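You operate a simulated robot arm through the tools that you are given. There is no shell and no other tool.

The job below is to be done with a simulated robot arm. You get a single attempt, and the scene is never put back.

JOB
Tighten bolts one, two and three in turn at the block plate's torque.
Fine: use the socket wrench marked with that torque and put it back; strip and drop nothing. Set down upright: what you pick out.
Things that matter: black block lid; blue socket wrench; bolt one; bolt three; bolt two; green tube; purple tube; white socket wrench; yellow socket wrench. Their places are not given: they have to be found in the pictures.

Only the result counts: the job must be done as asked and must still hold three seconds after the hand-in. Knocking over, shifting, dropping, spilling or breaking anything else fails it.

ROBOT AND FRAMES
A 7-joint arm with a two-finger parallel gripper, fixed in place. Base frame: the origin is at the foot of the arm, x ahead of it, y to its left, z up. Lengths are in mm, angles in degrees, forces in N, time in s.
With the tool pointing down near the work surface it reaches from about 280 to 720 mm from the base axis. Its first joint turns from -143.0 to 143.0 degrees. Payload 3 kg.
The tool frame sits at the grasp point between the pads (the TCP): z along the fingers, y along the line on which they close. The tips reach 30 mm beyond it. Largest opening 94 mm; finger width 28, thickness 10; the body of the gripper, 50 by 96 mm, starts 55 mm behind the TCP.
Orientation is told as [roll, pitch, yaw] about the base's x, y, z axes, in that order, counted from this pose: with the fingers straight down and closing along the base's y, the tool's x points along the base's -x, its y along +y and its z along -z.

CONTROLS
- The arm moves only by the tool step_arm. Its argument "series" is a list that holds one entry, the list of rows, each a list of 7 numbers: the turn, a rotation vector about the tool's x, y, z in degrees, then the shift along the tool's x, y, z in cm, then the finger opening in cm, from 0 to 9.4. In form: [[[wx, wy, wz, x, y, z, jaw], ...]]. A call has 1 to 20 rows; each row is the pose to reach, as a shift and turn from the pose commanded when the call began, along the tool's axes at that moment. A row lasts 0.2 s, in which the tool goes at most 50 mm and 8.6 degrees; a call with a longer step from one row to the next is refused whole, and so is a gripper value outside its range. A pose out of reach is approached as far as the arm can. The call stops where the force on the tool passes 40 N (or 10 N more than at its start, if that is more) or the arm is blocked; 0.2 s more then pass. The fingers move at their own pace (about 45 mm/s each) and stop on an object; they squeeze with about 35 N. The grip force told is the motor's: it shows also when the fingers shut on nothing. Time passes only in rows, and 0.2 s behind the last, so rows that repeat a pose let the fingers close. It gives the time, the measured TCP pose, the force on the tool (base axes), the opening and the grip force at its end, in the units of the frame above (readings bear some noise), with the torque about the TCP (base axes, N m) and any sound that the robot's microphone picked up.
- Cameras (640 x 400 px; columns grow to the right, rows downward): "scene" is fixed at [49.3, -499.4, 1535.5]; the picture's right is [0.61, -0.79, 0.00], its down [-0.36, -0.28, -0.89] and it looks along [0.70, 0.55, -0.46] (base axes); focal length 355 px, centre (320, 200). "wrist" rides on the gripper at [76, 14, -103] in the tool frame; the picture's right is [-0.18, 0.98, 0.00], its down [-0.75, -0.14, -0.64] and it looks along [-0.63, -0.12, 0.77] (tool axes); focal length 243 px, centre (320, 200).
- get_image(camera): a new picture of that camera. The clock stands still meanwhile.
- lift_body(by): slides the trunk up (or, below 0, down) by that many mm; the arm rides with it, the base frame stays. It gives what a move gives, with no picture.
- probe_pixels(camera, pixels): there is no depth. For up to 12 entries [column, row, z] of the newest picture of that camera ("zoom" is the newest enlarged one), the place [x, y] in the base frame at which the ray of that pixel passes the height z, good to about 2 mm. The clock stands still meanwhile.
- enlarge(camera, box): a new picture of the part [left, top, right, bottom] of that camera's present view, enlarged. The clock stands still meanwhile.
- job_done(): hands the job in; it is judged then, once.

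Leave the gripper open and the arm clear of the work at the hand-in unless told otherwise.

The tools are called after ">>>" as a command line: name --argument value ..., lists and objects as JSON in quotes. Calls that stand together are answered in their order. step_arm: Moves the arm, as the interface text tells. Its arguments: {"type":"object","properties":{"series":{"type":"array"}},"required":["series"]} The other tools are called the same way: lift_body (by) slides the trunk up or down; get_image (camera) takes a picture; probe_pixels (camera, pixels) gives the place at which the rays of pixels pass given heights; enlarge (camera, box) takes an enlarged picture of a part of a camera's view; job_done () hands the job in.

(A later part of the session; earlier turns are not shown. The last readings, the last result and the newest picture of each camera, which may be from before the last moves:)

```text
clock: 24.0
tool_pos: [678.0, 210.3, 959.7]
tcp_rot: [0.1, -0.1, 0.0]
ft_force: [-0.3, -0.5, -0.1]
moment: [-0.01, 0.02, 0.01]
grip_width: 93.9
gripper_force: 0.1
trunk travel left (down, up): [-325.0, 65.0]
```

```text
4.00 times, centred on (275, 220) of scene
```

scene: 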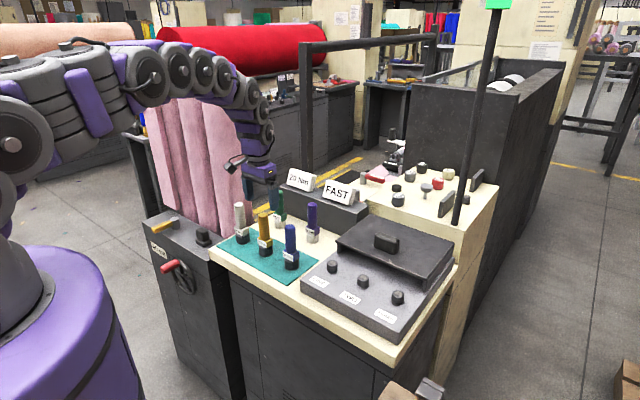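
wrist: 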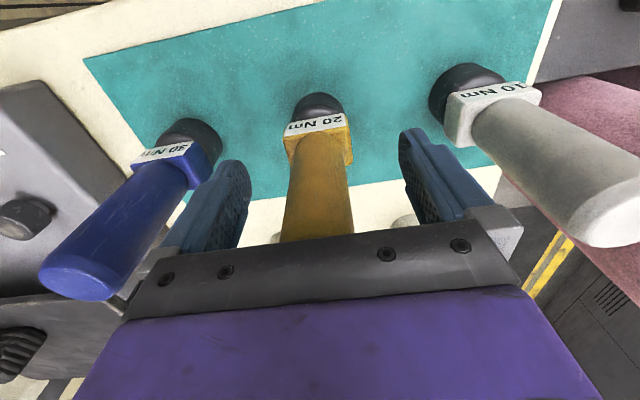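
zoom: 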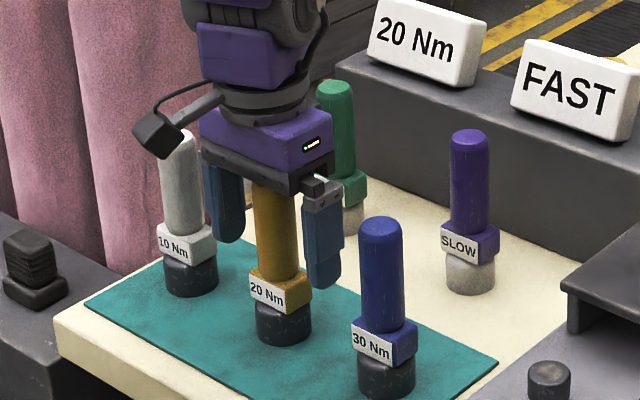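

The fingers straddle the yellow handle with clearance all round. I close them now, holding position.

>>> step_arm --series '[[[0, 0, 0, 0, 0, 0, 0], [0, 0, 0, 0, 0, 0, 0], [0, 0, 0, 0, 0, 0, 0], [0, 0, 0, 0, 0, 0, 0], [0, 0, 0, 0, 0, 0, 0], [0, 0, 0, 0, 0, 0, 0], [0, 0, 0, 0, 0, 0, 0]]]'

>>> enlarge --camera "scene" --box '[215, 170, 335, 270]'

>>> get_image --camera "wrist"

```text
clock: 25.6
tool_pos: [678.7, 211.1, 958.6]
tcp_rot: [0.0, 0.0, 0.0]
ft_force: [0.7, -0.7, 0.3]
moment: [-0.08, -0.05, 0.0]
grip_width: 31.2
gripper_force: 35.0
trunk travel left (down, up): [-325.0, 65.0]
```

```text
4.00 times, centred on (275, 220) of scene
```

zoom: 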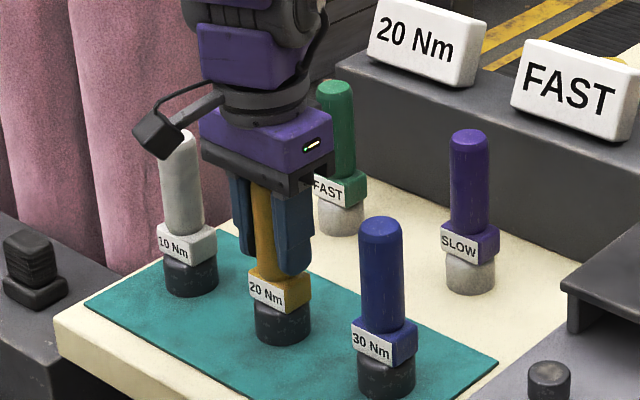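

```text
taken
```

wrist: 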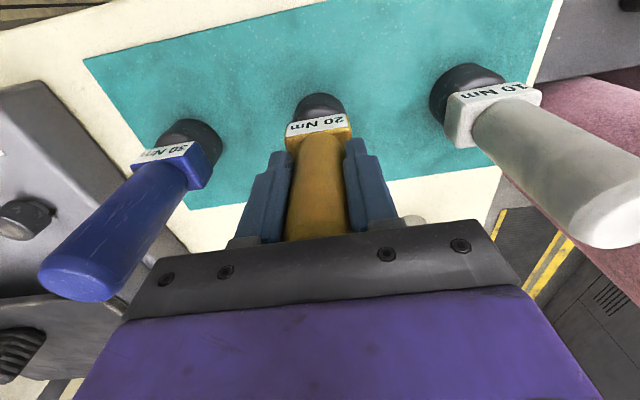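

Gripped firmly: width 31.2 mm, force 35 N. Pick-up pose noted as (679,211,959). I lift slowly, 120 mm straight up.

>>> step_arm --series '[[[0, 0, 0, 0, 0, -1, 0], [0, 0, 0, 0, 0, -3, 0], [0, 0, 0, 0, 0, -5, 0], [0, 0, 0, 0, 0, -7, 0], [0, 0, 0, 0, 0, -9, 0], [0, 0, 0, 0, 0, -11, 0], [0, 0, 0, 0, 0, -12, 0], [0, 0, 0, 0, 0, -12, 0]]]'

>>> get_image --camera "scene"

>>> get_image --camera "wrist"

```text
clock: 27.4
tool_pos: [679.3, 210.2, 1078.2]
tcp_rot: [-0.1, -0.1, 0.0]
ft_force: [-0.3, 0.3, -2.5]
moment: [0.02, 0.03, 0.01]
grip_width: 31.1
gripper_force: 35.1
trunk travel left (down, up): [-325.0, 65.0]
```

```text
taken
```

scene: 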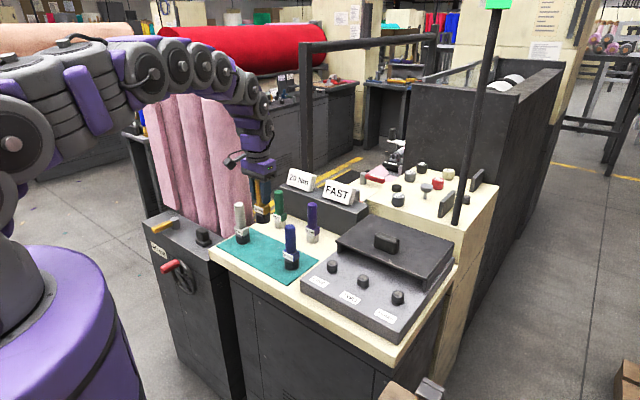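

```text
taken
```

wrist: 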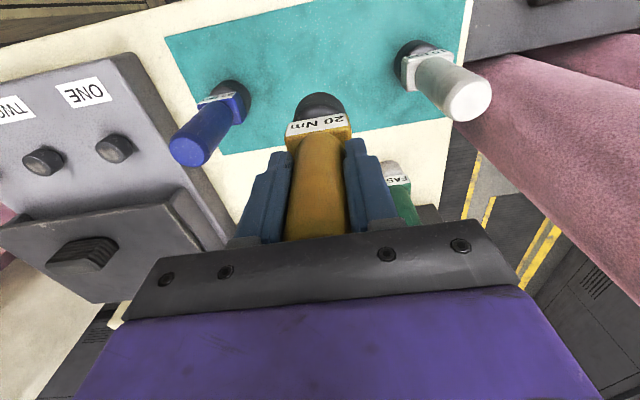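

The wrench is held (weight about 2.5 N). Its bottom is near z≈982, so I raise another 55 mm to pass above the blue wrench (top 1000), then move to about (690,15).

>>> step_arm --series '[[[0, 0, 0, 0, 0, -2.5, 0], [0, 0, 0, 0, 0, -5.5, 0], [0, 0, 0, 0, -3, -5.5, 0], [0, 0, 0, -0.3, -7, -5.5, 0], [0, 0, 0, -0.6, -11, -5.5, 0], [0, 0, 0, -1.1, -15, -5.5, 0], [0, 0, 0, -1.1, -18.5, -5.5, 0], [0, 0, 0, -1.1, -19.5, -5.5, 0], [0, 0, 0, -1.1, -19.5, -5.5, 0]]]'

>>> get_image --camera "wrist"

>>> get_image --camera "scene"

```text
clock: 29.4
tool_pos: [689.8, 16.4, 1133.1]
tcp_rot: [0.0, -0.1, 0.1]
ft_force: [0.6, 0.4, -1.6]
moment: [0.01, 0.0, -0.04]
grip_width: 31.3
gripper_force: 34.9
trunk travel left (down, up): [-325.0, 65.0]
```

```text
taken
```

wrist: 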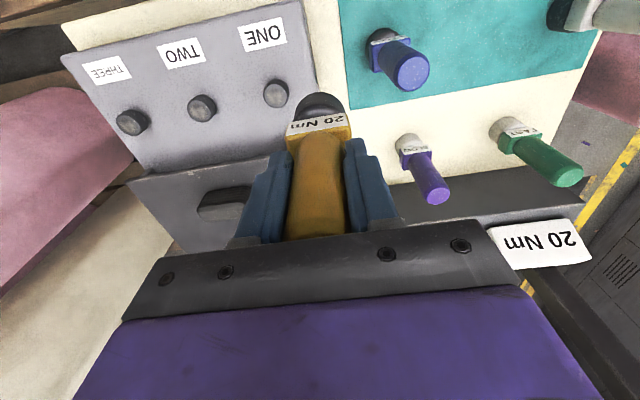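

```text
taken
```

scene: 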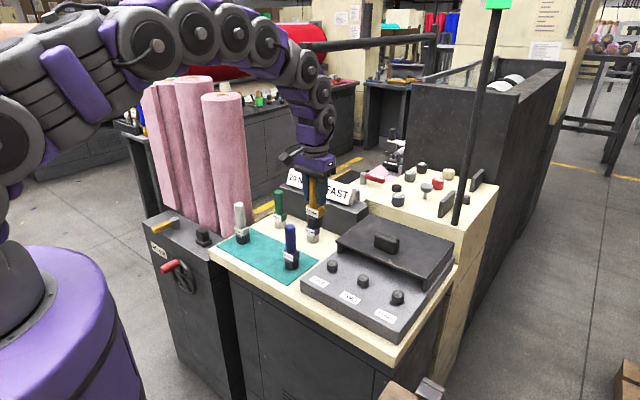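

All three bolts are in clear view at wrist (133,122), (202,107), (276,93). I'll enlarge each for precise measuring.

>>> enlarge --camera "wrist" --box '[110, 70, 300, 145]'

>>> enlarge --camera "scene" --box '[315, 250, 415, 312]'

```text
3.37 times, centred on (205, 108) of wrist
```

zoom: 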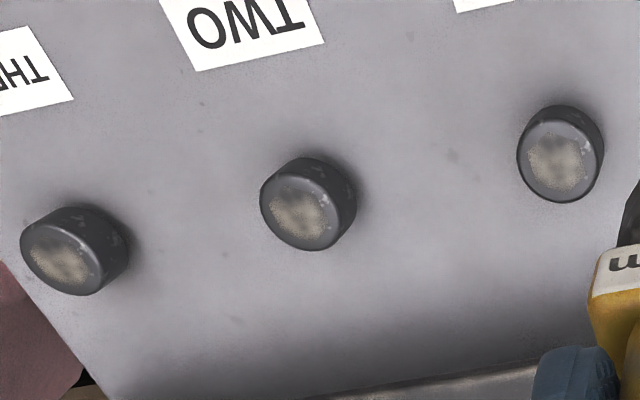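

```text
6.40 times, centred on (365, 281) of scene
```

zoom: 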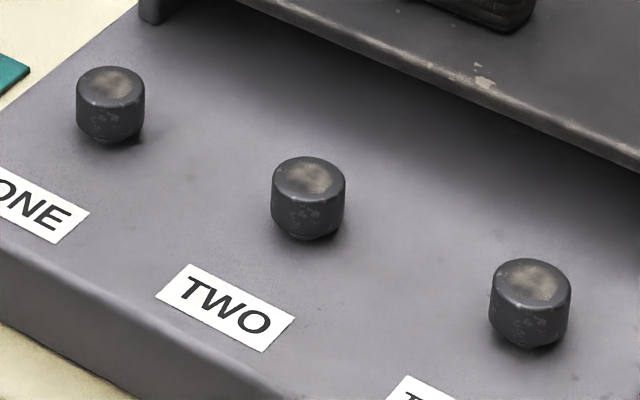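

I'll probe the bolt tops' centres in both views.

>>> probe_pixels --camera "wrist" --pixels '[[275.7, 95.5, 930], [275.7, 95.5, 940], [198.2, 111.5, 930], [198.2, 111.5, 940], [128.4, 124.6, 930], [128.4, 124.6, 940]]'

>>> probe_pixels --camera "zoom" --pixels '[[111, 85, 930], [111, 85, 940], [309, 178, 930], [309, 178, 940], [531, 281, 930], [531, 281, 940]]'

```text
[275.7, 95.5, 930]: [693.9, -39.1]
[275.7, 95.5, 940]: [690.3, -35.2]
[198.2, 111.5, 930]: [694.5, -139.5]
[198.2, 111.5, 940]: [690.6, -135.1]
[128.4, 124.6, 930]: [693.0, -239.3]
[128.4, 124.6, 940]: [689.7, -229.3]
```

```text
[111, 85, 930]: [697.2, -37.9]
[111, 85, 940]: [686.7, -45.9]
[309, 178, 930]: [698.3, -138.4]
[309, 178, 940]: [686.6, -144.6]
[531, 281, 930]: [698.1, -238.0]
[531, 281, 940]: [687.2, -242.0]
```

The bolts are at (693.3,-39), (693.5,-139), (693,-239) with tops about z=932. I move to hover over bolt one with the socket about 30 mm above it.

>>> step_arm --series '[[[0, 0, 0, 0, -2, 1, 0], [0, 0, 0, -0.2, -4, 3, 0], [0, 0, 0, -0.35, -5.5, 5, 0], [0, 0, 0, -0.35, -5.5, 7.0, 0], [0, 0, 0, -0.35, -5.5, 7.0, 0], [0, 0, 0, -0.35, -5.5, 7.0, 0]]]'

>>> enlarge --camera "wrist" --box '[240, 50, 400, 150]'

>>> enlarge --camera "scene" --box '[290, 200, 390, 290]'

```text
clock: 30.8
tool_pos: [694.3, -40.7, 1062.3]
tcp_rot: [0.1, 0.0, 0.1]
ft_force: [0.0, 0.9, -1.0]
moment: [0.01, -0.01, 0.01]
grip_width: 31.3
gripper_force: 34.8
trunk travel left (down, up): [-325.0, 65.0]
```

```text
4.00 times, centred on (320, 100) of wrist
```

zoom: 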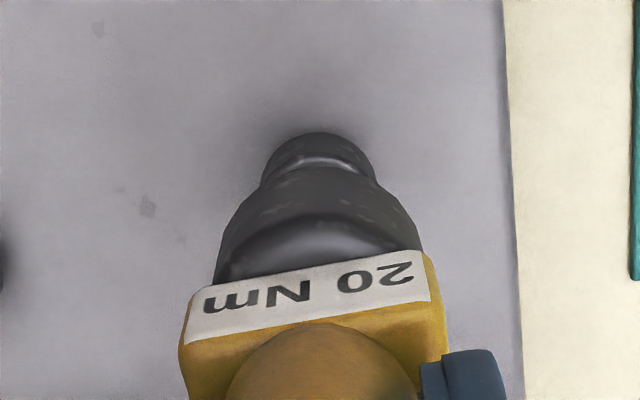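

```text
4.44 times, centred on (340, 245) of scene
```

zoom: 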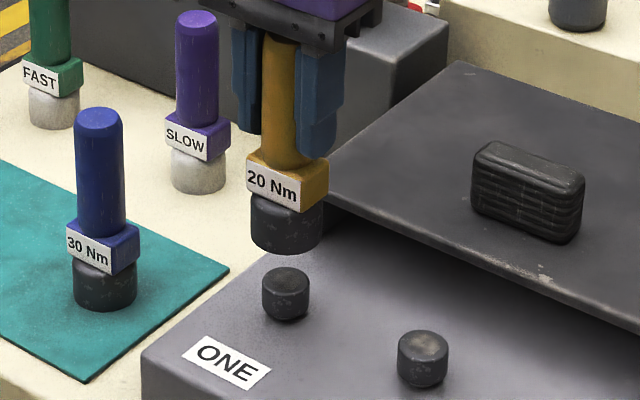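

Bolt one sits right under the socket in both views (scene cols 287 vs 286; wrist 318 vs 322). I now pre-turn counter-clockwise by 85° in the air, to gain stroke and to check alignment along x from the side.

>>> step_arm --series '[[[0, 0, -8.5, 0, 0, 0, 0], [0, 0, -17, 0, 0, 0, 0], [0, 0, -25.5, 0, 0, 0, 0], [0, 0, -34, 0, 0, 0, 0], [0, 0, -42.5, 0, 0, 0, 0], [0, 0, -51, 0, 0, 0, 0], [0, 0, -59.5, 0, 0, 0, 0], [0, 0, -68, 0, 0, 0, 0], [0, 0, -76.5, 0, 0, 0, 0], [0, 0, -85, 0, 0, 0, 0], [0, 0, -85, 0, 0, 0, 0]]]'

>>> enlarge --camera "wrist" --box '[240, 50, 400, 150]'

>>> enlarge --camera "scene" --box '[290, 200, 390, 290]'

```text
clock: 33.2
tool_pos: [693.5, -39.7, 1063.1]
tcp_rot: [0.0, -0.1, 85.1]
ft_force: [-0.3, 0.6, -1.3]
moment: [-0.04, 0.0, 0.02]
grip_width: 31.2
gripper_force: 34.5
trunk travel left (down, up): [-325.0, 65.0]
```

```text
4.00 times, centred on (320, 100) of wrist
```

zoom: 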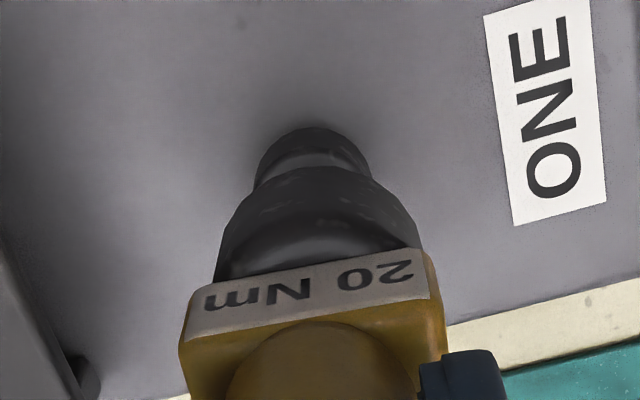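

```text
4.44 times, centred on (340, 245) of scene
```

zoom: 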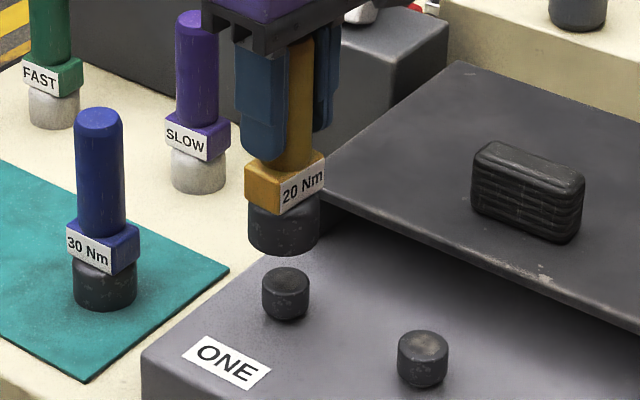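

From the side, the bolt is about 1.6 mm toward +x from the socket axis. I correct by that and descend to just above the head, then slowly a further few mm.

>>> step_arm --series '[[[0, 0, 0, 0, -0.16, 0, 0], [0, 0, 0, 0, -0.16, 1.5, 0], [0, 0, 0, 0, -0.16, 2.8, 0], [0, 0, 0, 0, -0.16, 2.8, 0]]]'

>>> enlarge --camera "wrist" --box '[240, 50, 400, 150]'

>>> enlarge --camera "scene" --box '[290, 200, 390, 290]'

```text
clock: 34.2
tool_pos: [695.4, -40.5, 1034.6]
tcp_rot: [-0.1, 0.1, 84.9]
ft_force: [0.0, -0.2, -2.6]
moment: [0.01, 0.03, -0.02]
grip_width: 31.1
gripper_force: 35.0
trunk travel left (down, up): [-325.0, 65.0]
```

```text
4.00 times, centred on (320, 100) of wrist
```

zoom: 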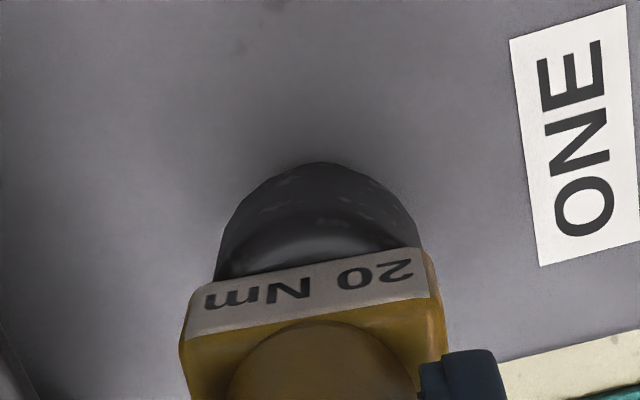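

```text
4.44 times, centred on (340, 245) of scene
```

zoom: 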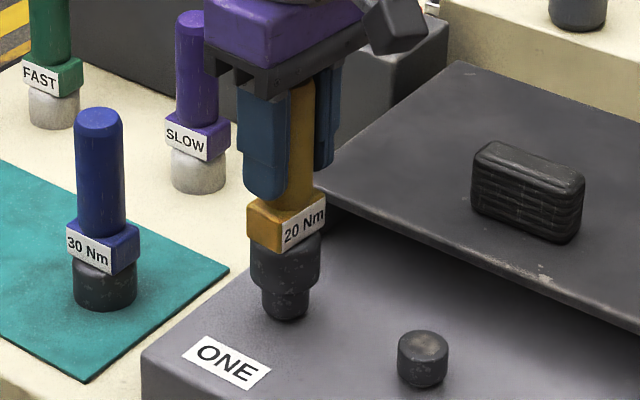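

Socket (cols 250–322) and bolt (262–309) are now concentric. I descend slowly in 1.5 mm steps and watch the force.

>>> step_arm --series '[[[0, 0, 0, 0, 0, 0.2, 0], [0, 0, 0, 0, 0, 0.4, 0], [0, 0, 0, 0, 0, 0.6, 0], [0, 0, 0, 0, 0, 0.8, 0], [0, 0, 0, 0, 0, 1.0, 0], [0, 0, 0, 0, 0, 1.15, 0], [0, 0, 0, 0, 0, 1.3, 0], [0, 0, 0, 0, 0, 1.3, 0]]]'

>>> enlarge --camera "scene" --box '[290, 200, 390, 290]'

```text
clock: 36.0
tool_pos: [696.2, -41.2, 1021.8]
tcp_rot: [0.0, 0.0, 85.0]
ft_force: [0.7, -0.1, -1.5]
moment: [-0.03, 0.0, 0.0]
grip_width: 31.3
gripper_force: 35.2
trunk travel left (down, up): [-325.0, 65.0]
```

```text
4.44 times, centred on (340, 245) of scene
```

zoom: 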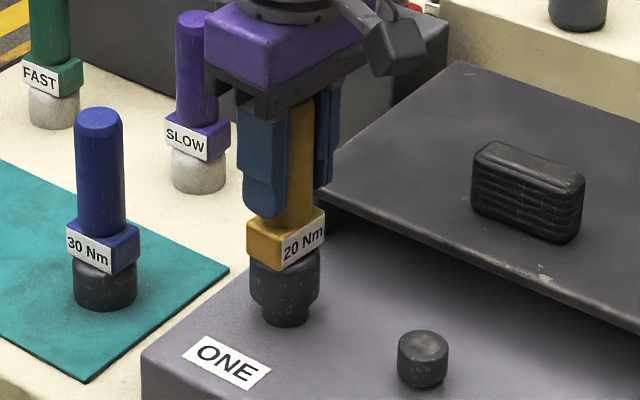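

No contact force yet, and the socket bottom is now around the bolt head. I continue down slowly.

>>> step_arm --series '[[[0, 0, 0, 0, 0, 0.15, 0], [0, 0, 0, 0, 0, 0.3, 0], [0, 0, 0, 0, 0, 0.45, 0], [0, 0, 0, 0, 0, 0.6, 0], [0, 0, 0, 0, 0, 0.75, 0], [0, 0, 0, 0, 0, 0.9, 0], [0, 0, 0, 0, 0, 1.05, 0], [0, 0, 0, 0, 0, 1.2, 0], [0, 0, 0, 0, 0, 1.2, 0]]]'

>>> enlarge --camera "scene" --box '[290, 200, 390, 290]'

```text
clock: 38.0
tool_pos: [695.4, -39.0, 1010.8]
tcp_rot: [0.0, 0.1, 85.0]
ft_force: [1.8, -0.3, 25.8]
moment: [0.0, -0.34, -0.02]
grip_width: 31.1
gripper_force: 34.8
trunk travel left (down, up): [-325.0, 65.0]
```

```text
4.44 times, centred on (340, 245) of scene
```

zoom: 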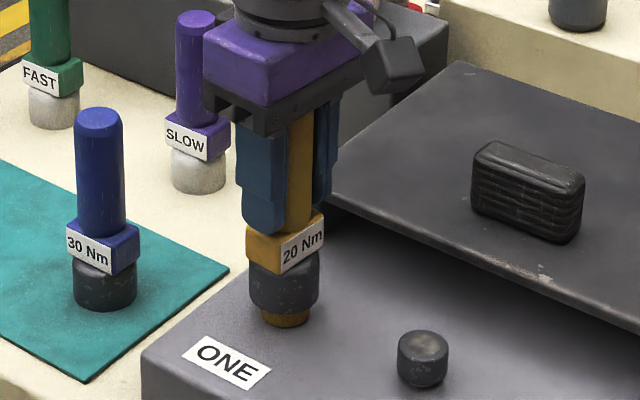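

Contact: 25.8 N up, and the bolt under the socket now shows brass-coloured — the socket looks seated. I'll start turning clockwise, 16° at first, reading torque and sound.

>>> step_arm --series '[[[0, 0, 4, 0, 0, 0, 0], [0, 0, 8, 0, 0, 0, 0], [0, 0, 12, 0, 0, 0, 0], [0, 0, 16, 0, 0, 0, 0]]]'

>>> enlarge --camera "scene" --box '[290, 200, 390, 290]'

```text
clock: 39.0
tool_pos: [695.4, -39.7, 1011.2]
tcp_rot: [0.0, -0.1, 68.9]
ft_force: [-2.1, 0.7, 17.0]
moment: [0.06, 0.42, -0.02]
grip_width: 31.2
gripper_force: 35.2
trunk travel left (down, up): [-325.0, 65.0]
```

```text
4.44 times, centred on (340, 245) of scene
```

zoom: 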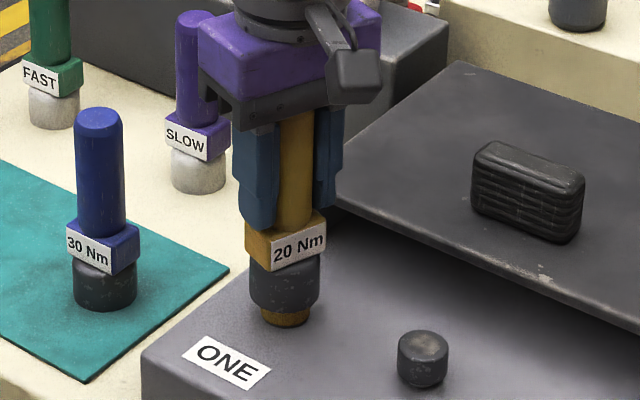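

The wrench turned with the gripper and the torque is still near zero. I continue clockwise by 32°.

>>> step_arm --series '[[[0, 0, 4, 0, 0, 0, 0], [0, 0, 8, 0, 0, 0, 0], [0, 0, 12, 0, 0, 0, 0], [0, 0, 16, 0, 0, 0, 0], [0, 0, 20, 0, 0, 0, 0], [0, 0, 24, 0, 0, 0, 0], [0, 0, 28, 0, 0, 0, 0], [0, 0, 32, 0, 0, 0, 0]]]'

>>> enlarge --camera "scene" --box '[290, 200, 390, 290]'

```text
clock: 40.8
tool_pos: [695.7, -40.3, 1009.9]
tcp_rot: [0.1, 0.0, 36.9]
ft_force: [-0.3, -0.1, 7.3]
moment: [0.25, 0.15, 0.03]
grip_width: 31.2
gripper_force: 35.1
trunk travel left (down, up): [-325.0, 65.0]
```

```text
4.44 times, centred on (340, 245) of scene
```

zoom: 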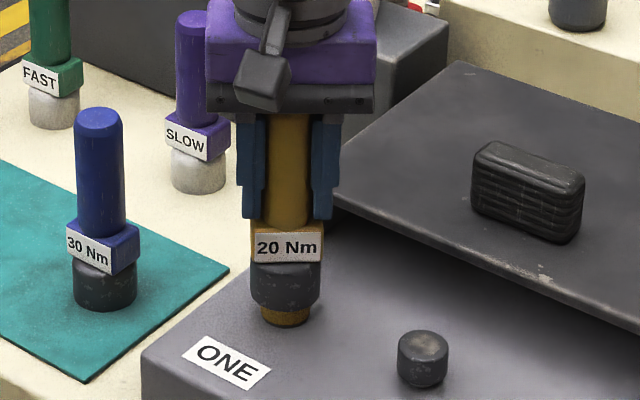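

The push-down force fell to 7 N, so the bolt may be sinking as it turns; still no torque. I go on clockwise 32° with 1.5 mm of extra down feed.

>>> step_arm --series '[[[0, 0, 4, 0, 0, 0.05, 0], [0, 0, 8, 0, 0, 0.1, 0], [0, 0, 12, 0, 0, 0.12, 0], [0, 0, 16, 0, 0, 0.14, 0], [0, 0, 20, 0, 0, 0.15, 0], [0, 0, 24, 0, 0, 0.15, 0], [0, 0, 28, 0, 0, 0.15, 0], [0, 0, 32, 0, 0, 0.15, 0]]]'

>>> enlarge --camera "scene" --box '[290, 200, 390, 290]'

```text
clock: 42.6
tool_pos: [694.4, -39.8, 1009.0]
tcp_rot: [-0.1, 0.0, 5.0]
ft_force: [-0.5, 0.5, 8.3]
moment: [0.16, 0.01, 0.03]
grip_width: 31.6
gripper_force: 34.7
trunk travel left (down, up): [-325.0, 65.0]
```

```text
4.44 times, centred on (340, 245) of scene
```

zoom: 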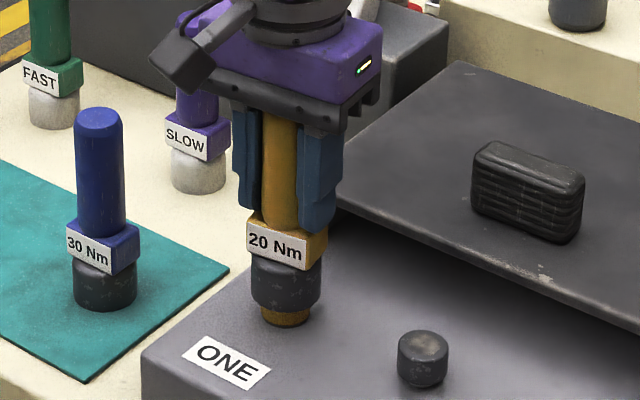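

Still no torque or click. I'll look closely at the bolt below the socket and at the other bolts before turning further.

>>> enlarge --camera "scene" --box '[315, 240, 355, 280]'

>>> enlarge --camera "wrist" --box '[260, 60, 380, 135]'

>>> get_image --camera "wrist"

```text
10.00 times, centred on (335, 260) of scene
```

zoom: 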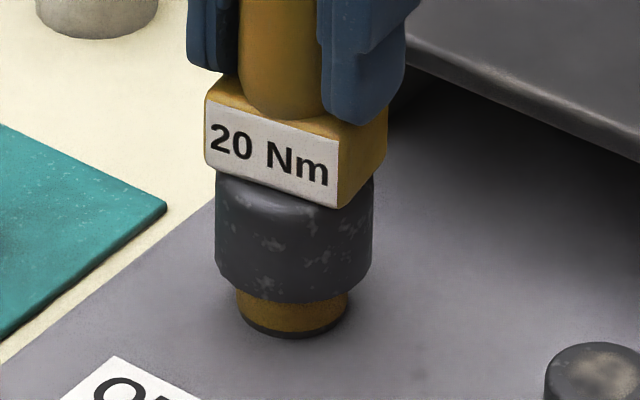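

```text
5.33 times, centred on (320, 98) of wrist
```

zoom: 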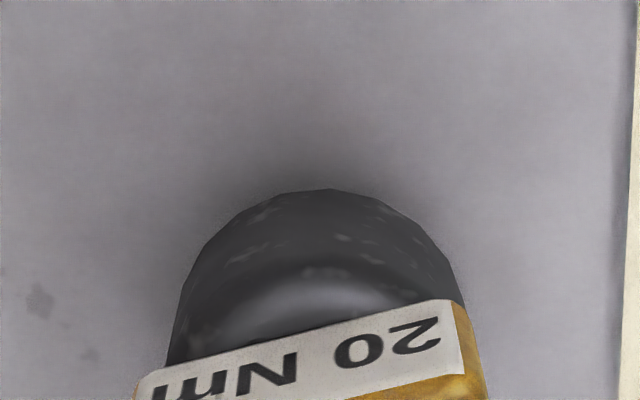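

```text
taken
```

wrist: 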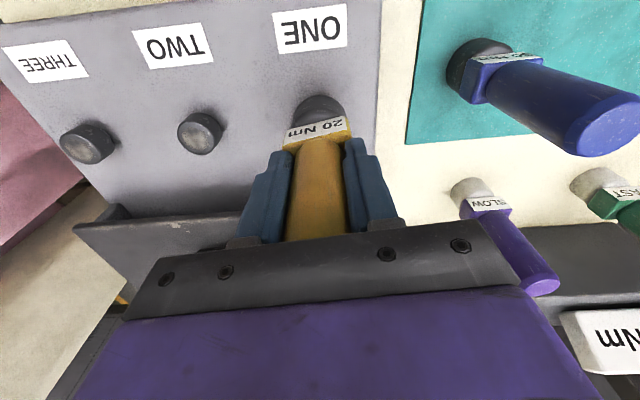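

I compare the wrench's seat in the grip with the earlier view (same box) to see whether it slid up in the fingers or the bolt sank.

>>> enlarge --camera "wrist" --box '[240, 50, 400, 150]'

>>> enlarge --camera "scene" --box '[315, 245, 415, 307]'

```text
4.00 times, centred on (320, 100) of wrist
```

zoom: 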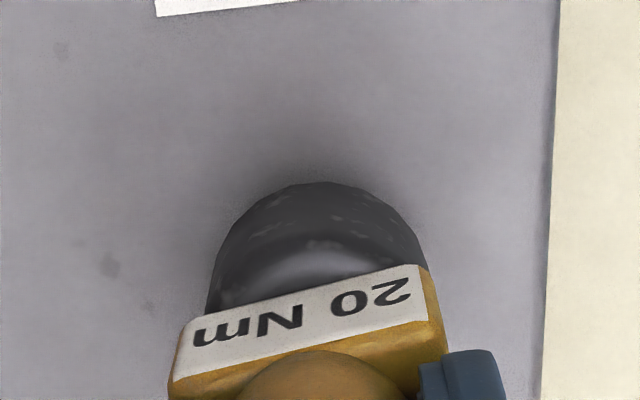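

```text
6.40 times, centred on (365, 276) of scene
```

zoom: 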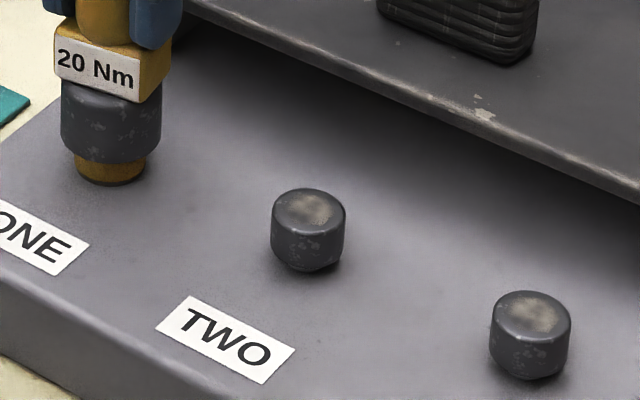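

The wrench slid up a few mm in the fingers under the push but still turns with them. There's no click or torque yet, so I continue clockwise in small stages (24°), keeping the light push.

>>> step_arm --series '[[[0, 0, 4, 0, 0, 0.02, 0], [0, 0, 8, 0, 0, 0.04, 0], [0, 0, 12, 0, 0, 0.06, 0], [0, 0, 16, 0, 0, 0.06, 0], [0, 0, 20, 0, 0, 0.06, 0], [0, 0, 24, 0, 0, 0.06, 0]]]'

>>> enlarge --camera "scene" --box '[315, 245, 415, 307]'

>>> enlarge --camera "wrist" --box '[240, 50, 400, 150]'

```text
clock: 44.0
tool_pos: [695.0, -38.9, 1007.6]
tcp_rot: [0.0, -0.2, -19.1]
ft_force: [0.5, 0.1, 7.2]
moment: [-0.08, -0.05, -0.04]
grip_width: 31.0
gripper_force: 35.1
trunk travel left (down, up): [-325.0, 65.0]
```

```text
6.40 times, centred on (365, 276) of scene
```

zoom: 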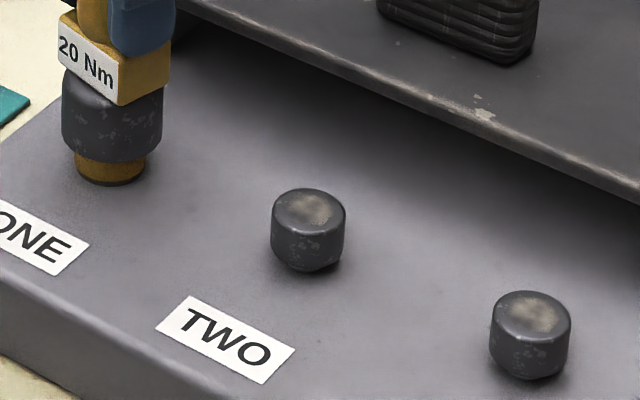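

```text
4.00 times, centred on (320, 100) of wrist
```

zoom: 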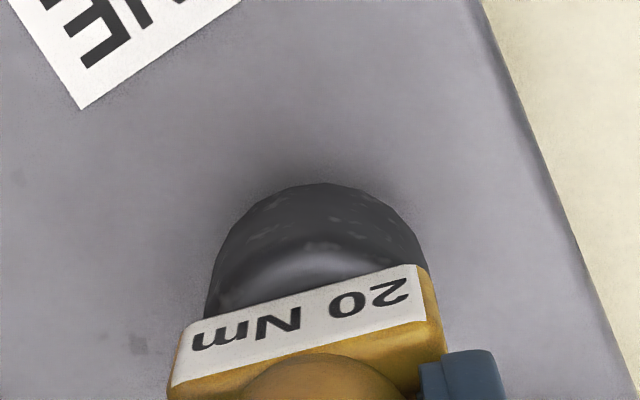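

Nothing changed. I'll lift the socket off (30 mm) to see whether the bolt stays brass or goes back to black, which tells what the colour means.

>>> step_arm --series '[[[0, 0, 0, 0, 0, -0.5, 0], [0, 0, 0, 0, 0, -1.2, 0], [0, 0, 0, 0, 0, -2.2, 0], [0, 0, 0, 0, 0, -3.2, 0], [0, 0, 0, 0, 0, -4.0, 0], [0, 0, 0, 0, 0, -4.0, 0]]]'

>>> enlarge --camera "scene" --box '[305, 235, 405, 297]'

>>> enlarge --camera "wrist" --box '[240, 50, 400, 150]'

```text
clock: 45.4
tool_pos: [696.3, -40.4, 1048.2]
tcp_rot: [0.0, 0.0, -19.0]
ft_force: [0.1, 1.0, -1.9]
moment: [0.01, 0.01, 0.02]
grip_width: 31.1
gripper_force: 34.7
trunk travel left (down, up): [-325.0, 65.0]
```

```text
6.40 times, centred on (355, 266) of scene
```

zoom: 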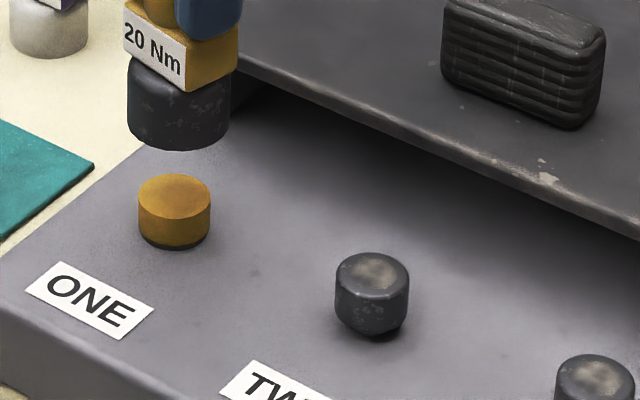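

```text
4.00 times, centred on (320, 100) of wrist
```

zoom: 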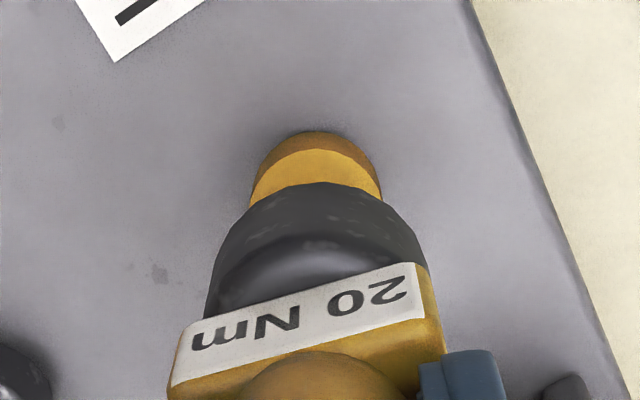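

Bolt one stays brass-yellow (like the wrench) and its neck has gone: it sits lower than bolt two, so it is tightened. Next bolt two, 100 mm further in -y: I raise 20 mm, move across and bring yaw back to 0.

>>> step_arm --series '[[[0, 0, 0, 0, 0, -1, 0], [0, 0, 0, 0, 0, -2, 0], [0, 0, -5, -0.9, -2.6, -2, 0], [0, 0, -10, -1.8, -5.2, -2, 0], [0, 0, -15, -2.6, -7.5, -2, 0], [0, 0, -19, -3.275, -9.45, -2, 0], [0, 0, -19, -3.275, -9.45, -2, 0], [0, 0, -19, -3.275, -9.45, -2, 0]]]'

>>> enlarge --camera "wrist" --box '[240, 50, 400, 150]'

>>> enlarge --camera "scene" --box '[320, 215, 420, 305]'

>>> get_image --camera "wrist"

```text
clock: 47.2
tool_pos: [696.0, -140.8, 1069.3]
tcp_rot: [0.1, 0.0, 0.0]
ft_force: [-0.1, -0.2, -1.4]
moment: [-0.04, 0.01, -0.01]
grip_width: 30.8
gripper_force: 35.7
trunk travel left (down, up): [-325.0, 65.0]
```

```text
4.00 times, centred on (320, 100) of wrist
```

zoom: 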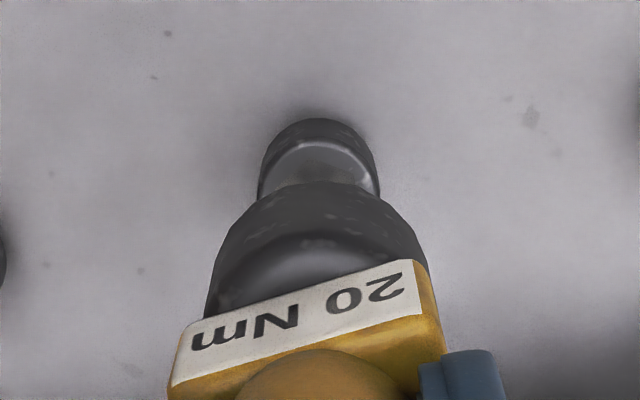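

```text
4.44 times, centred on (370, 260) of scene
```

zoom: 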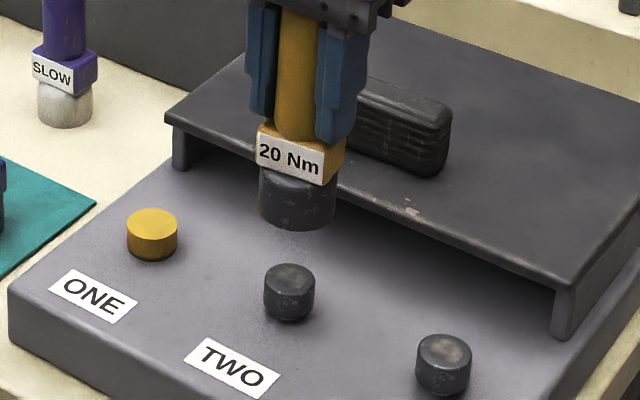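

```text
taken
```

wrist: 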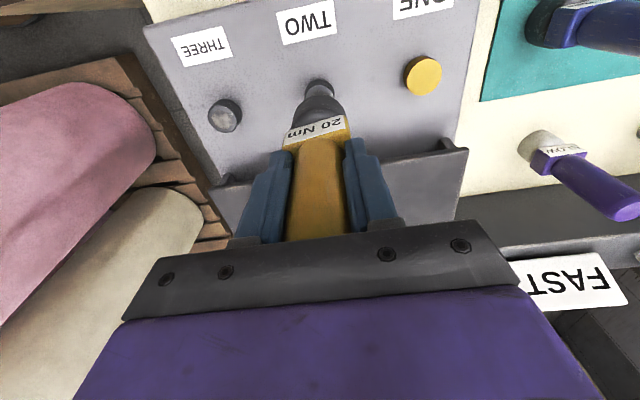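

Bolt two is beneath, but the scene view suggests the socket is ~2–3 mm off. I turn to yaw +85 in the air for the side view, as with bolt one.

>>> step_arm --series '[[[0, 0, -8.5, 0, 0, 0, 0], [0, 0, -17, 0, 0, 0, 0], [0, 0, -25.5, 0, 0, 0, 0], [0, 0, -34, 0, 0, 0, 0], [0, 0, -42.5, 0, 0, 0, 0], [0, 0, -51, 0, 0, 0, 0], [0, 0, -59.5, 0, 0, 0, 0], [0, 0, -68, 0, 0, 0, 0], [0, 0, -76.5, 0, 0, 0, 0], [0, 0, -85, 0, 0, 0, 0], [0, 0, -85, 0, 0, 0, 0]]]'

>>> enlarge --camera "wrist" --box '[240, 50, 400, 150]'

>>> enlarge --camera "scene" --box '[320, 215, 420, 305]'

```text
clock: 49.6
tool_pos: [694.7, -140.3, 1068.2]
tcp_rot: [0.0, -0.1, 85.2]
ft_force: [0.1, 0.3, -1.6]
moment: [-0.06, -0.09, 0.02]
grip_width: 31.0
gripper_force: 34.8
trunk travel left (down, up): [-325.0, 65.0]
```

```text
4.00 times, centred on (320, 100) of wrist
```

zoom: 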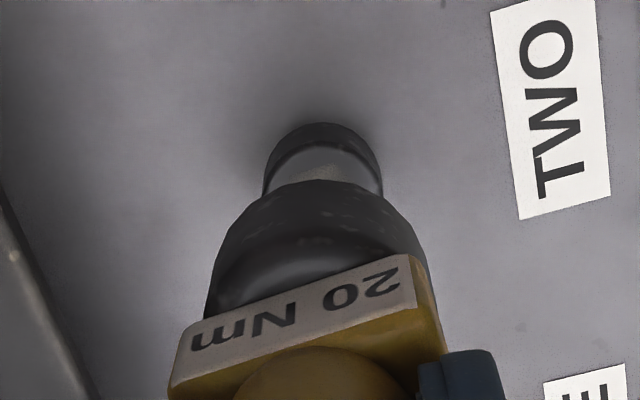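

```text
4.44 times, centred on (370, 260) of scene
```

zoom: 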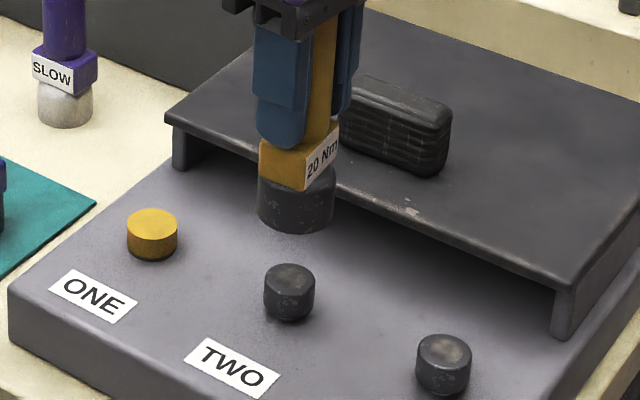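

The socket is about 1.8 mm too far in +x and 0.4 mm in -y relative to bolt two. I correct this and descend to about 1030.

>>> step_arm --series '[[[0, 0, 0, -0.02, 0.18, 0, 0], [0, 0, 0, -0.02, 0.18, 1.5, 0], [0, 0, 0, -0.02, 0.18, 3.0, 0], [0, 0, 0, -0.02, 0.18, 3.8, 0], [0, 0, 0, -0.02, 0.18, 3.8, 0]]]'

>>> enlarge --camera "scene" --box '[330, 235, 410, 305]'

>>> enlarge --camera "wrist" --box '[240, 50, 400, 150]'

```text
clock: 50.8
tool_pos: [694.0, -140.4, 1030.0]
tcp_rot: [-0.1, 0.1, 85.0]
ft_force: [-0.1, 0.8, -1.3]
moment: [-0.02, 0.03, 0.01]
grip_width: 30.7
gripper_force: 34.6
trunk travel left (down, up): [-325.0, 65.0]
```

```text
5.71 times, centred on (370, 270) of scene
```

zoom: 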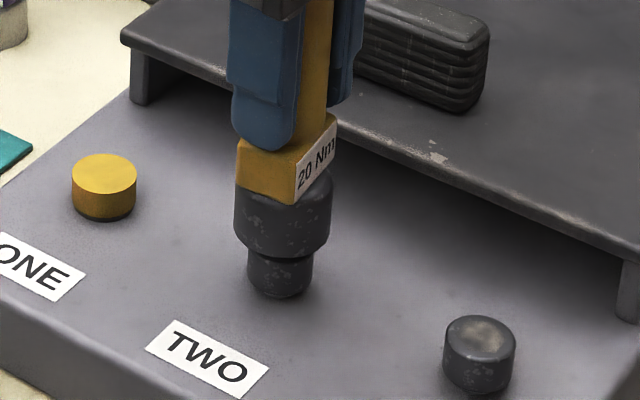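

```text
4.00 times, centred on (320, 100) of wrist
```

zoom: 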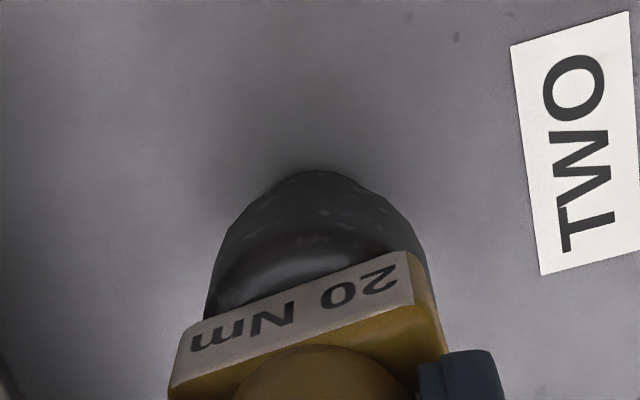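

Aligned (scene socket centre 282.5 vs bolt 281). I descend slowly 16 mm more, to just before expected seating.

>>> step_arm --series '[[[0, 0, 0, 0, 0, 0.3, 0], [0, 0, 0, 0, 0, 0.5, 0], [0, 0, 0, 0, 0, 0.7, 0], [0, 0, 0, 0, 0, 0.9, 0], [0, 0, 0, 0, 0, 1.1, 0], [0, 0, 0, 0, 0, 1.25, 0], [0, 0, 0, 0, 0, 1.4, 0], [0, 0, 0, 0, 0, 1.5, 0], [0, 0, 0, 0, 0, 1.6, 0], [0, 0, 0, 0, 0, 1.6, 0]]]'

>>> enlarge --camera "scene" --box '[330, 235, 410, 305]'

```text
clock: 53.0
tool_pos: [693.1, -139.7, 1013.6]
tcp_rot: [0.2, -0.1, 85.0]
ft_force: [-0.7, 0.1, -2.3]
moment: [0.0, -0.02, 0.0]
grip_width: 31.1
gripper_force: 34.7
trunk travel left (down, up): [-325.0, 65.0]
```

```text
5.71 times, centred on (370, 270) of scene
```

zoom: 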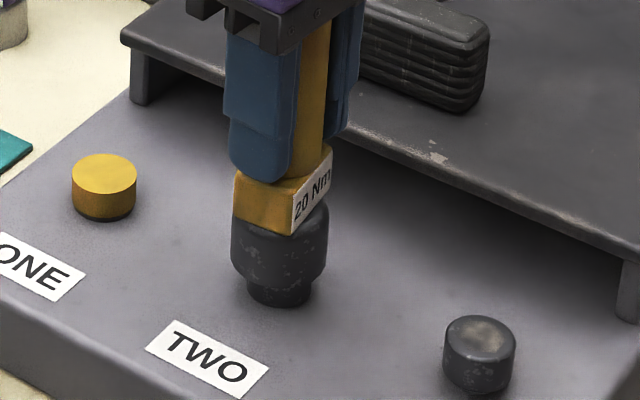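

No contact force yet, though the bolt's lower edge seems slightly lower. I'll look closer before pressing.

>>> enlarge --camera "scene" --box '[345, 260, 385, 295]'

>>> enlarge --camera "wrist" --box '[280, 75, 360, 125]'

```text
11.43 times, centred on (365, 278) of scene
```

zoom: 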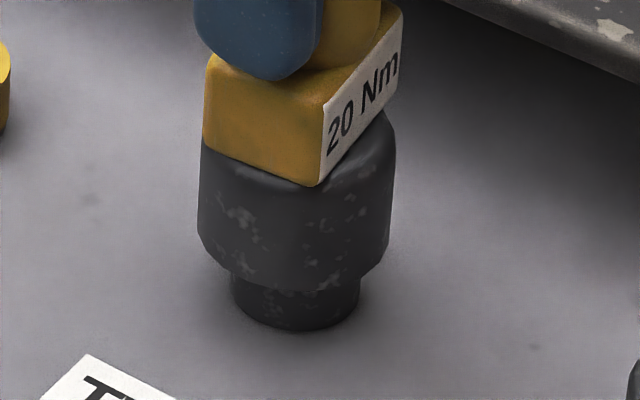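

```text
8.00 times, centred on (320, 100) of wrist
```

zoom: 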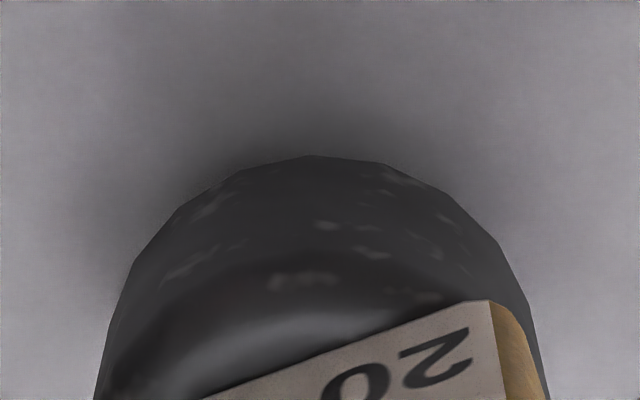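

The bolt is now flush with the block but still black. I press gently further, 0.5–1 mm steps, as on bolt one.

>>> step_arm --series '[[[0, 0, 0, 0, 0, 0.1, 0], [0, 0, 0, 0, 0, 0.2, 0], [0, 0, 0, 0, 0, 0.2, 0]]]'

>>> enlarge --camera "scene" --box '[345, 260, 385, 295]'

```text
clock: 53.8
tool_pos: [694.8, -139.9, 1012.7]
tcp_rot: [-0.1, -0.1, 85.0]
ft_force: [-0.7, 0.5, 3.7]
moment: [0.03, 0.17, -0.01]
grip_width: 31.2
gripper_force: 34.9
trunk travel left (down, up): [-325.0, 65.0]
```

```text
11.43 times, centred on (365, 278) of scene
```

zoom: 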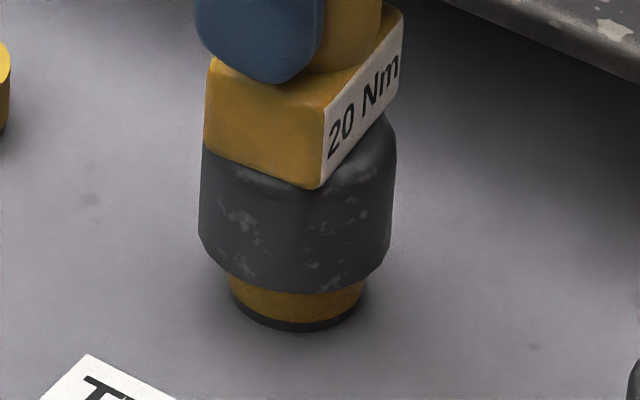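

Bolt two turned brass at light contact (3.7 N). As with bolt one, I add the same ~104° clockwise turn with light push.

>>> step_arm --series '[[[0, 0, 5.2, 0, 0, 0.03, 0], [0, 0, 10.4, 0, 0, 0.05, 0], [0, 0, 15.6, 0, 0, 0.05, 0], [0, 0, 20.8, 0, 0, 0.05, 0], [0, 0, 26, 0, 0, 0.05, 0], [0, 0, 31.2, 0, 0, 0.05, 0], [0, 0, 36.4, 0, 0, 0.05, 0], [0, 0, 41.6, 0, 0, 0.05, 0], [0, 0, 46.8, 0, 0, 0.05, 0], [0, 0, 52, 0, 0, 0.05, 0], [0, 0, 57.2, 0, 0, 0.05, 0], [0, 0, 62.4, 0, 0, 0.05, 0], [0, 0, 67.6, 0, 0, 0.05, 0], [0, 0, 72.8, 0, 0, 0.05, 0], [0, 0, 78, 0, 0, 0.05, 0], [0, 0, 83.2, 0, 0, 0.05, 0], [0, 0, 88.4, 0, 0, 0.05, 0], [0, 0, 93.6, 0, 0, 0.05, 0], [0, 0, 98.8, 0, 0, 0.05, 0], [0, 0, 104, 0, 0, 0.05, 0]]]'

>>> enlarge --camera "scene" --box '[330, 235, 410, 305]'

>>> enlarge --camera "wrist" --box '[240, 50, 400, 150]'

```text
clock: 58.0
tool_pos: [693.9, -139.8, 1012.8]
tcp_rot: [0.0, 0.0, -19.1]
ft_force: [0.4, 0.2, 3.6]
moment: [-0.01, -0.18, -0.01]
grip_width: 30.8
gripper_force: 35.5
trunk travel left (down, up): [-325.0, 65.0]
```

```text
5.71 times, centred on (370, 270) of scene
```

zoom: 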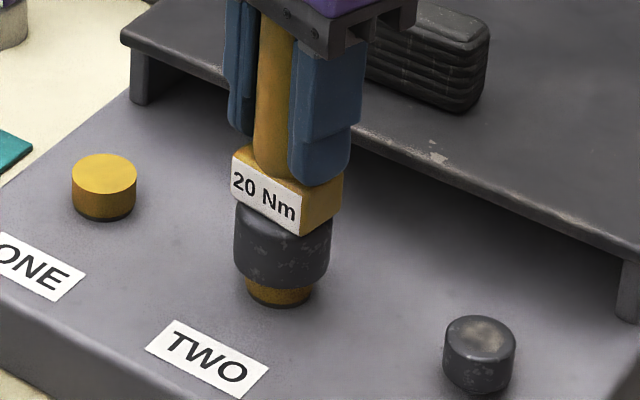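

```text
4.00 times, centred on (320, 100) of wrist
```

zoom: 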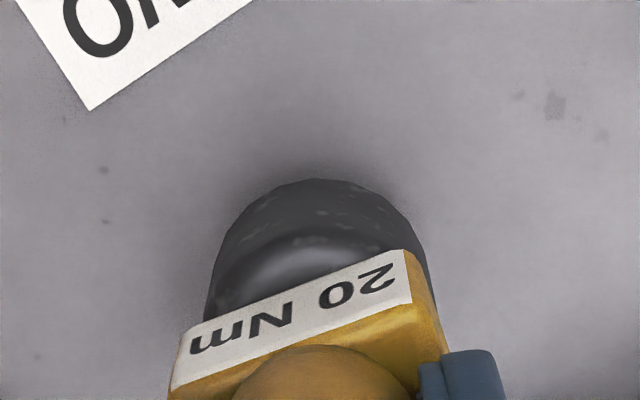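

Bolt two stays brass with nothing else changed. I lift 57 mm and move to bolt three (100 mm further in -y), bringing yaw back to 0.

>>> step_arm --series '[[[0, 0, 0, 0, 0, -0.7, 0], [0, 0, 0, 0, 0, -2, 0], [0, 0, 0, 0, 0, -4, 0], [0, 0, 0, 0, 0, -5.7, 0], [0, 0, -5, -0.9, -2.6, -5.7, 0], [0, 0, -10, -1.8, -5.2, -5.7, 0], [0, 0, -15, -2.6, -7.5, -5.7, 0], [0, 0, -19, -3.21, -9.47, -5.7, 0], [0, 0, -19, -3.21, -9.47, -5.7, 0], [0, 0, -19, -3.21, -9.47, -5.7, 0]]]'

>>> enlarge --camera "scene" --box '[350, 225, 450, 315]'

>>> enlarge --camera "wrist" --box '[240, 50, 400, 150]'

```text
clock: 60.2
tool_pos: [692.7, -239.9, 1068.2]
tcp_rot: [0.1, 0.0, 0.1]
ft_force: [0.1, -0.2, -1.8]
moment: [0.0, -0.02, 0.01]
grip_width: 30.8
gripper_force: 34.6
trunk travel left (down, up): [-325.0, 65.0]
```

```text
4.44 times, centred on (400, 270) of scene
```

zoom: 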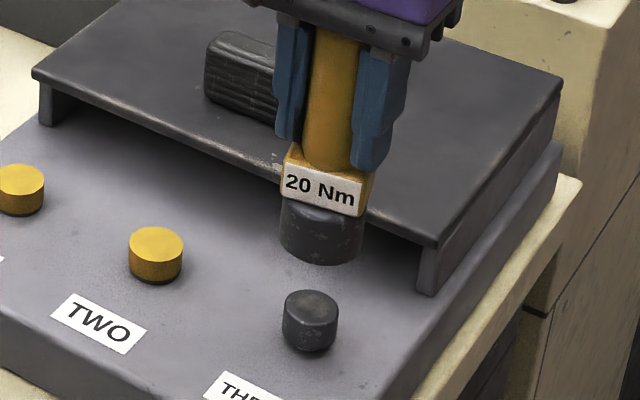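

```text
4.00 times, centred on (320, 100) of wrist
```

zoom: 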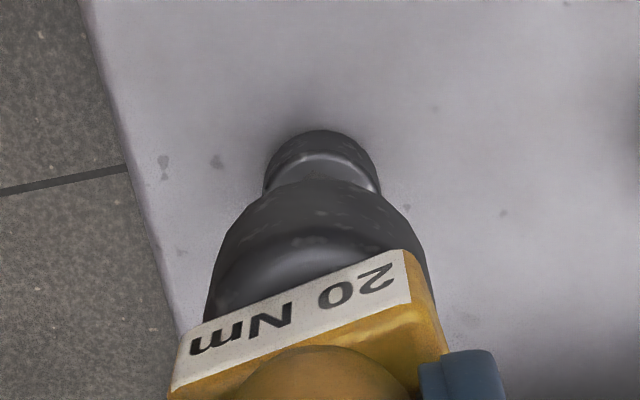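

Bolts one and two are both brass, and bolt three is under the socket. I turn to yaw +85 for the side check.

>>> step_arm --series '[[[0, 0, -8.5, 0, 0, 0, 0], [0, 0, -17, 0, 0, 0, 0], [0, 0, -25.5, 0, 0, 0, 0], [0, 0, -34, 0, 0, 0, 0], [0, 0, -42.5, 0, 0, 0, 0], [0, 0, -51, 0, 0, 0, 0], [0, 0, -59.5, 0, 0, 0, 0], [0, 0, -68, 0, 0, 0, 0], [0, 0, -76.5, 0, 0, 0, 0], [0, 0, -85, 0, 0, 0, 0], [0, 0, -85, 0, 0, 0, 0]]]'

>>> enlarge --camera "wrist" --box '[240, 50, 400, 150]'

>>> enlarge --camera "scene" --box '[350, 225, 450, 315]'

```text
clock: 62.6
tool_pos: [694.2, -242.1, 1068.0]
tcp_rot: [0.0, -0.1, 85.0]
ft_force: [-0.2, -0.4, -2.0]
moment: [0.03, 0.01, -0.05]
grip_width: 30.7
gripper_force: 35.0
trunk travel left (down, up): [-325.0, 65.0]
```

```text
4.00 times, centred on (320, 100) of wrist
```

zoom: 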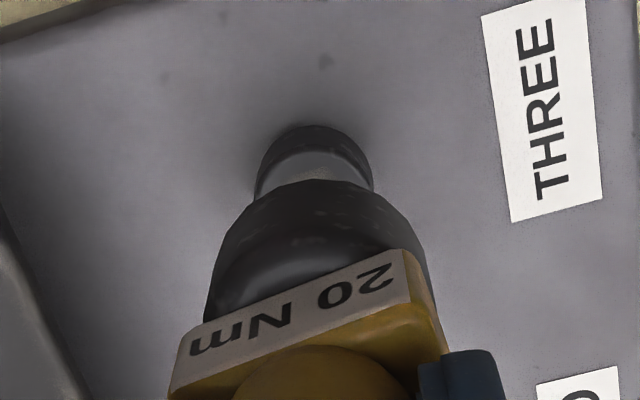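

```text
4.44 times, centred on (400, 270) of scene
```

zoom: 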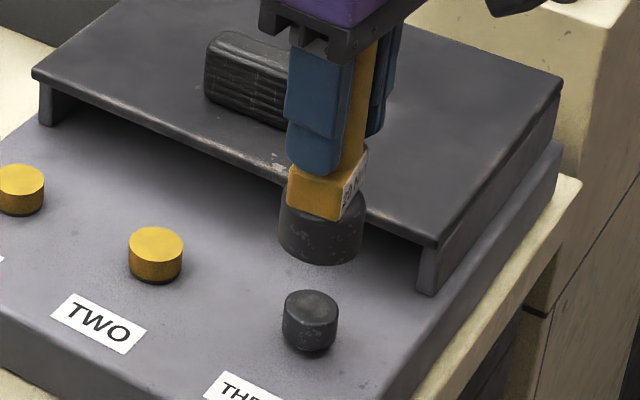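

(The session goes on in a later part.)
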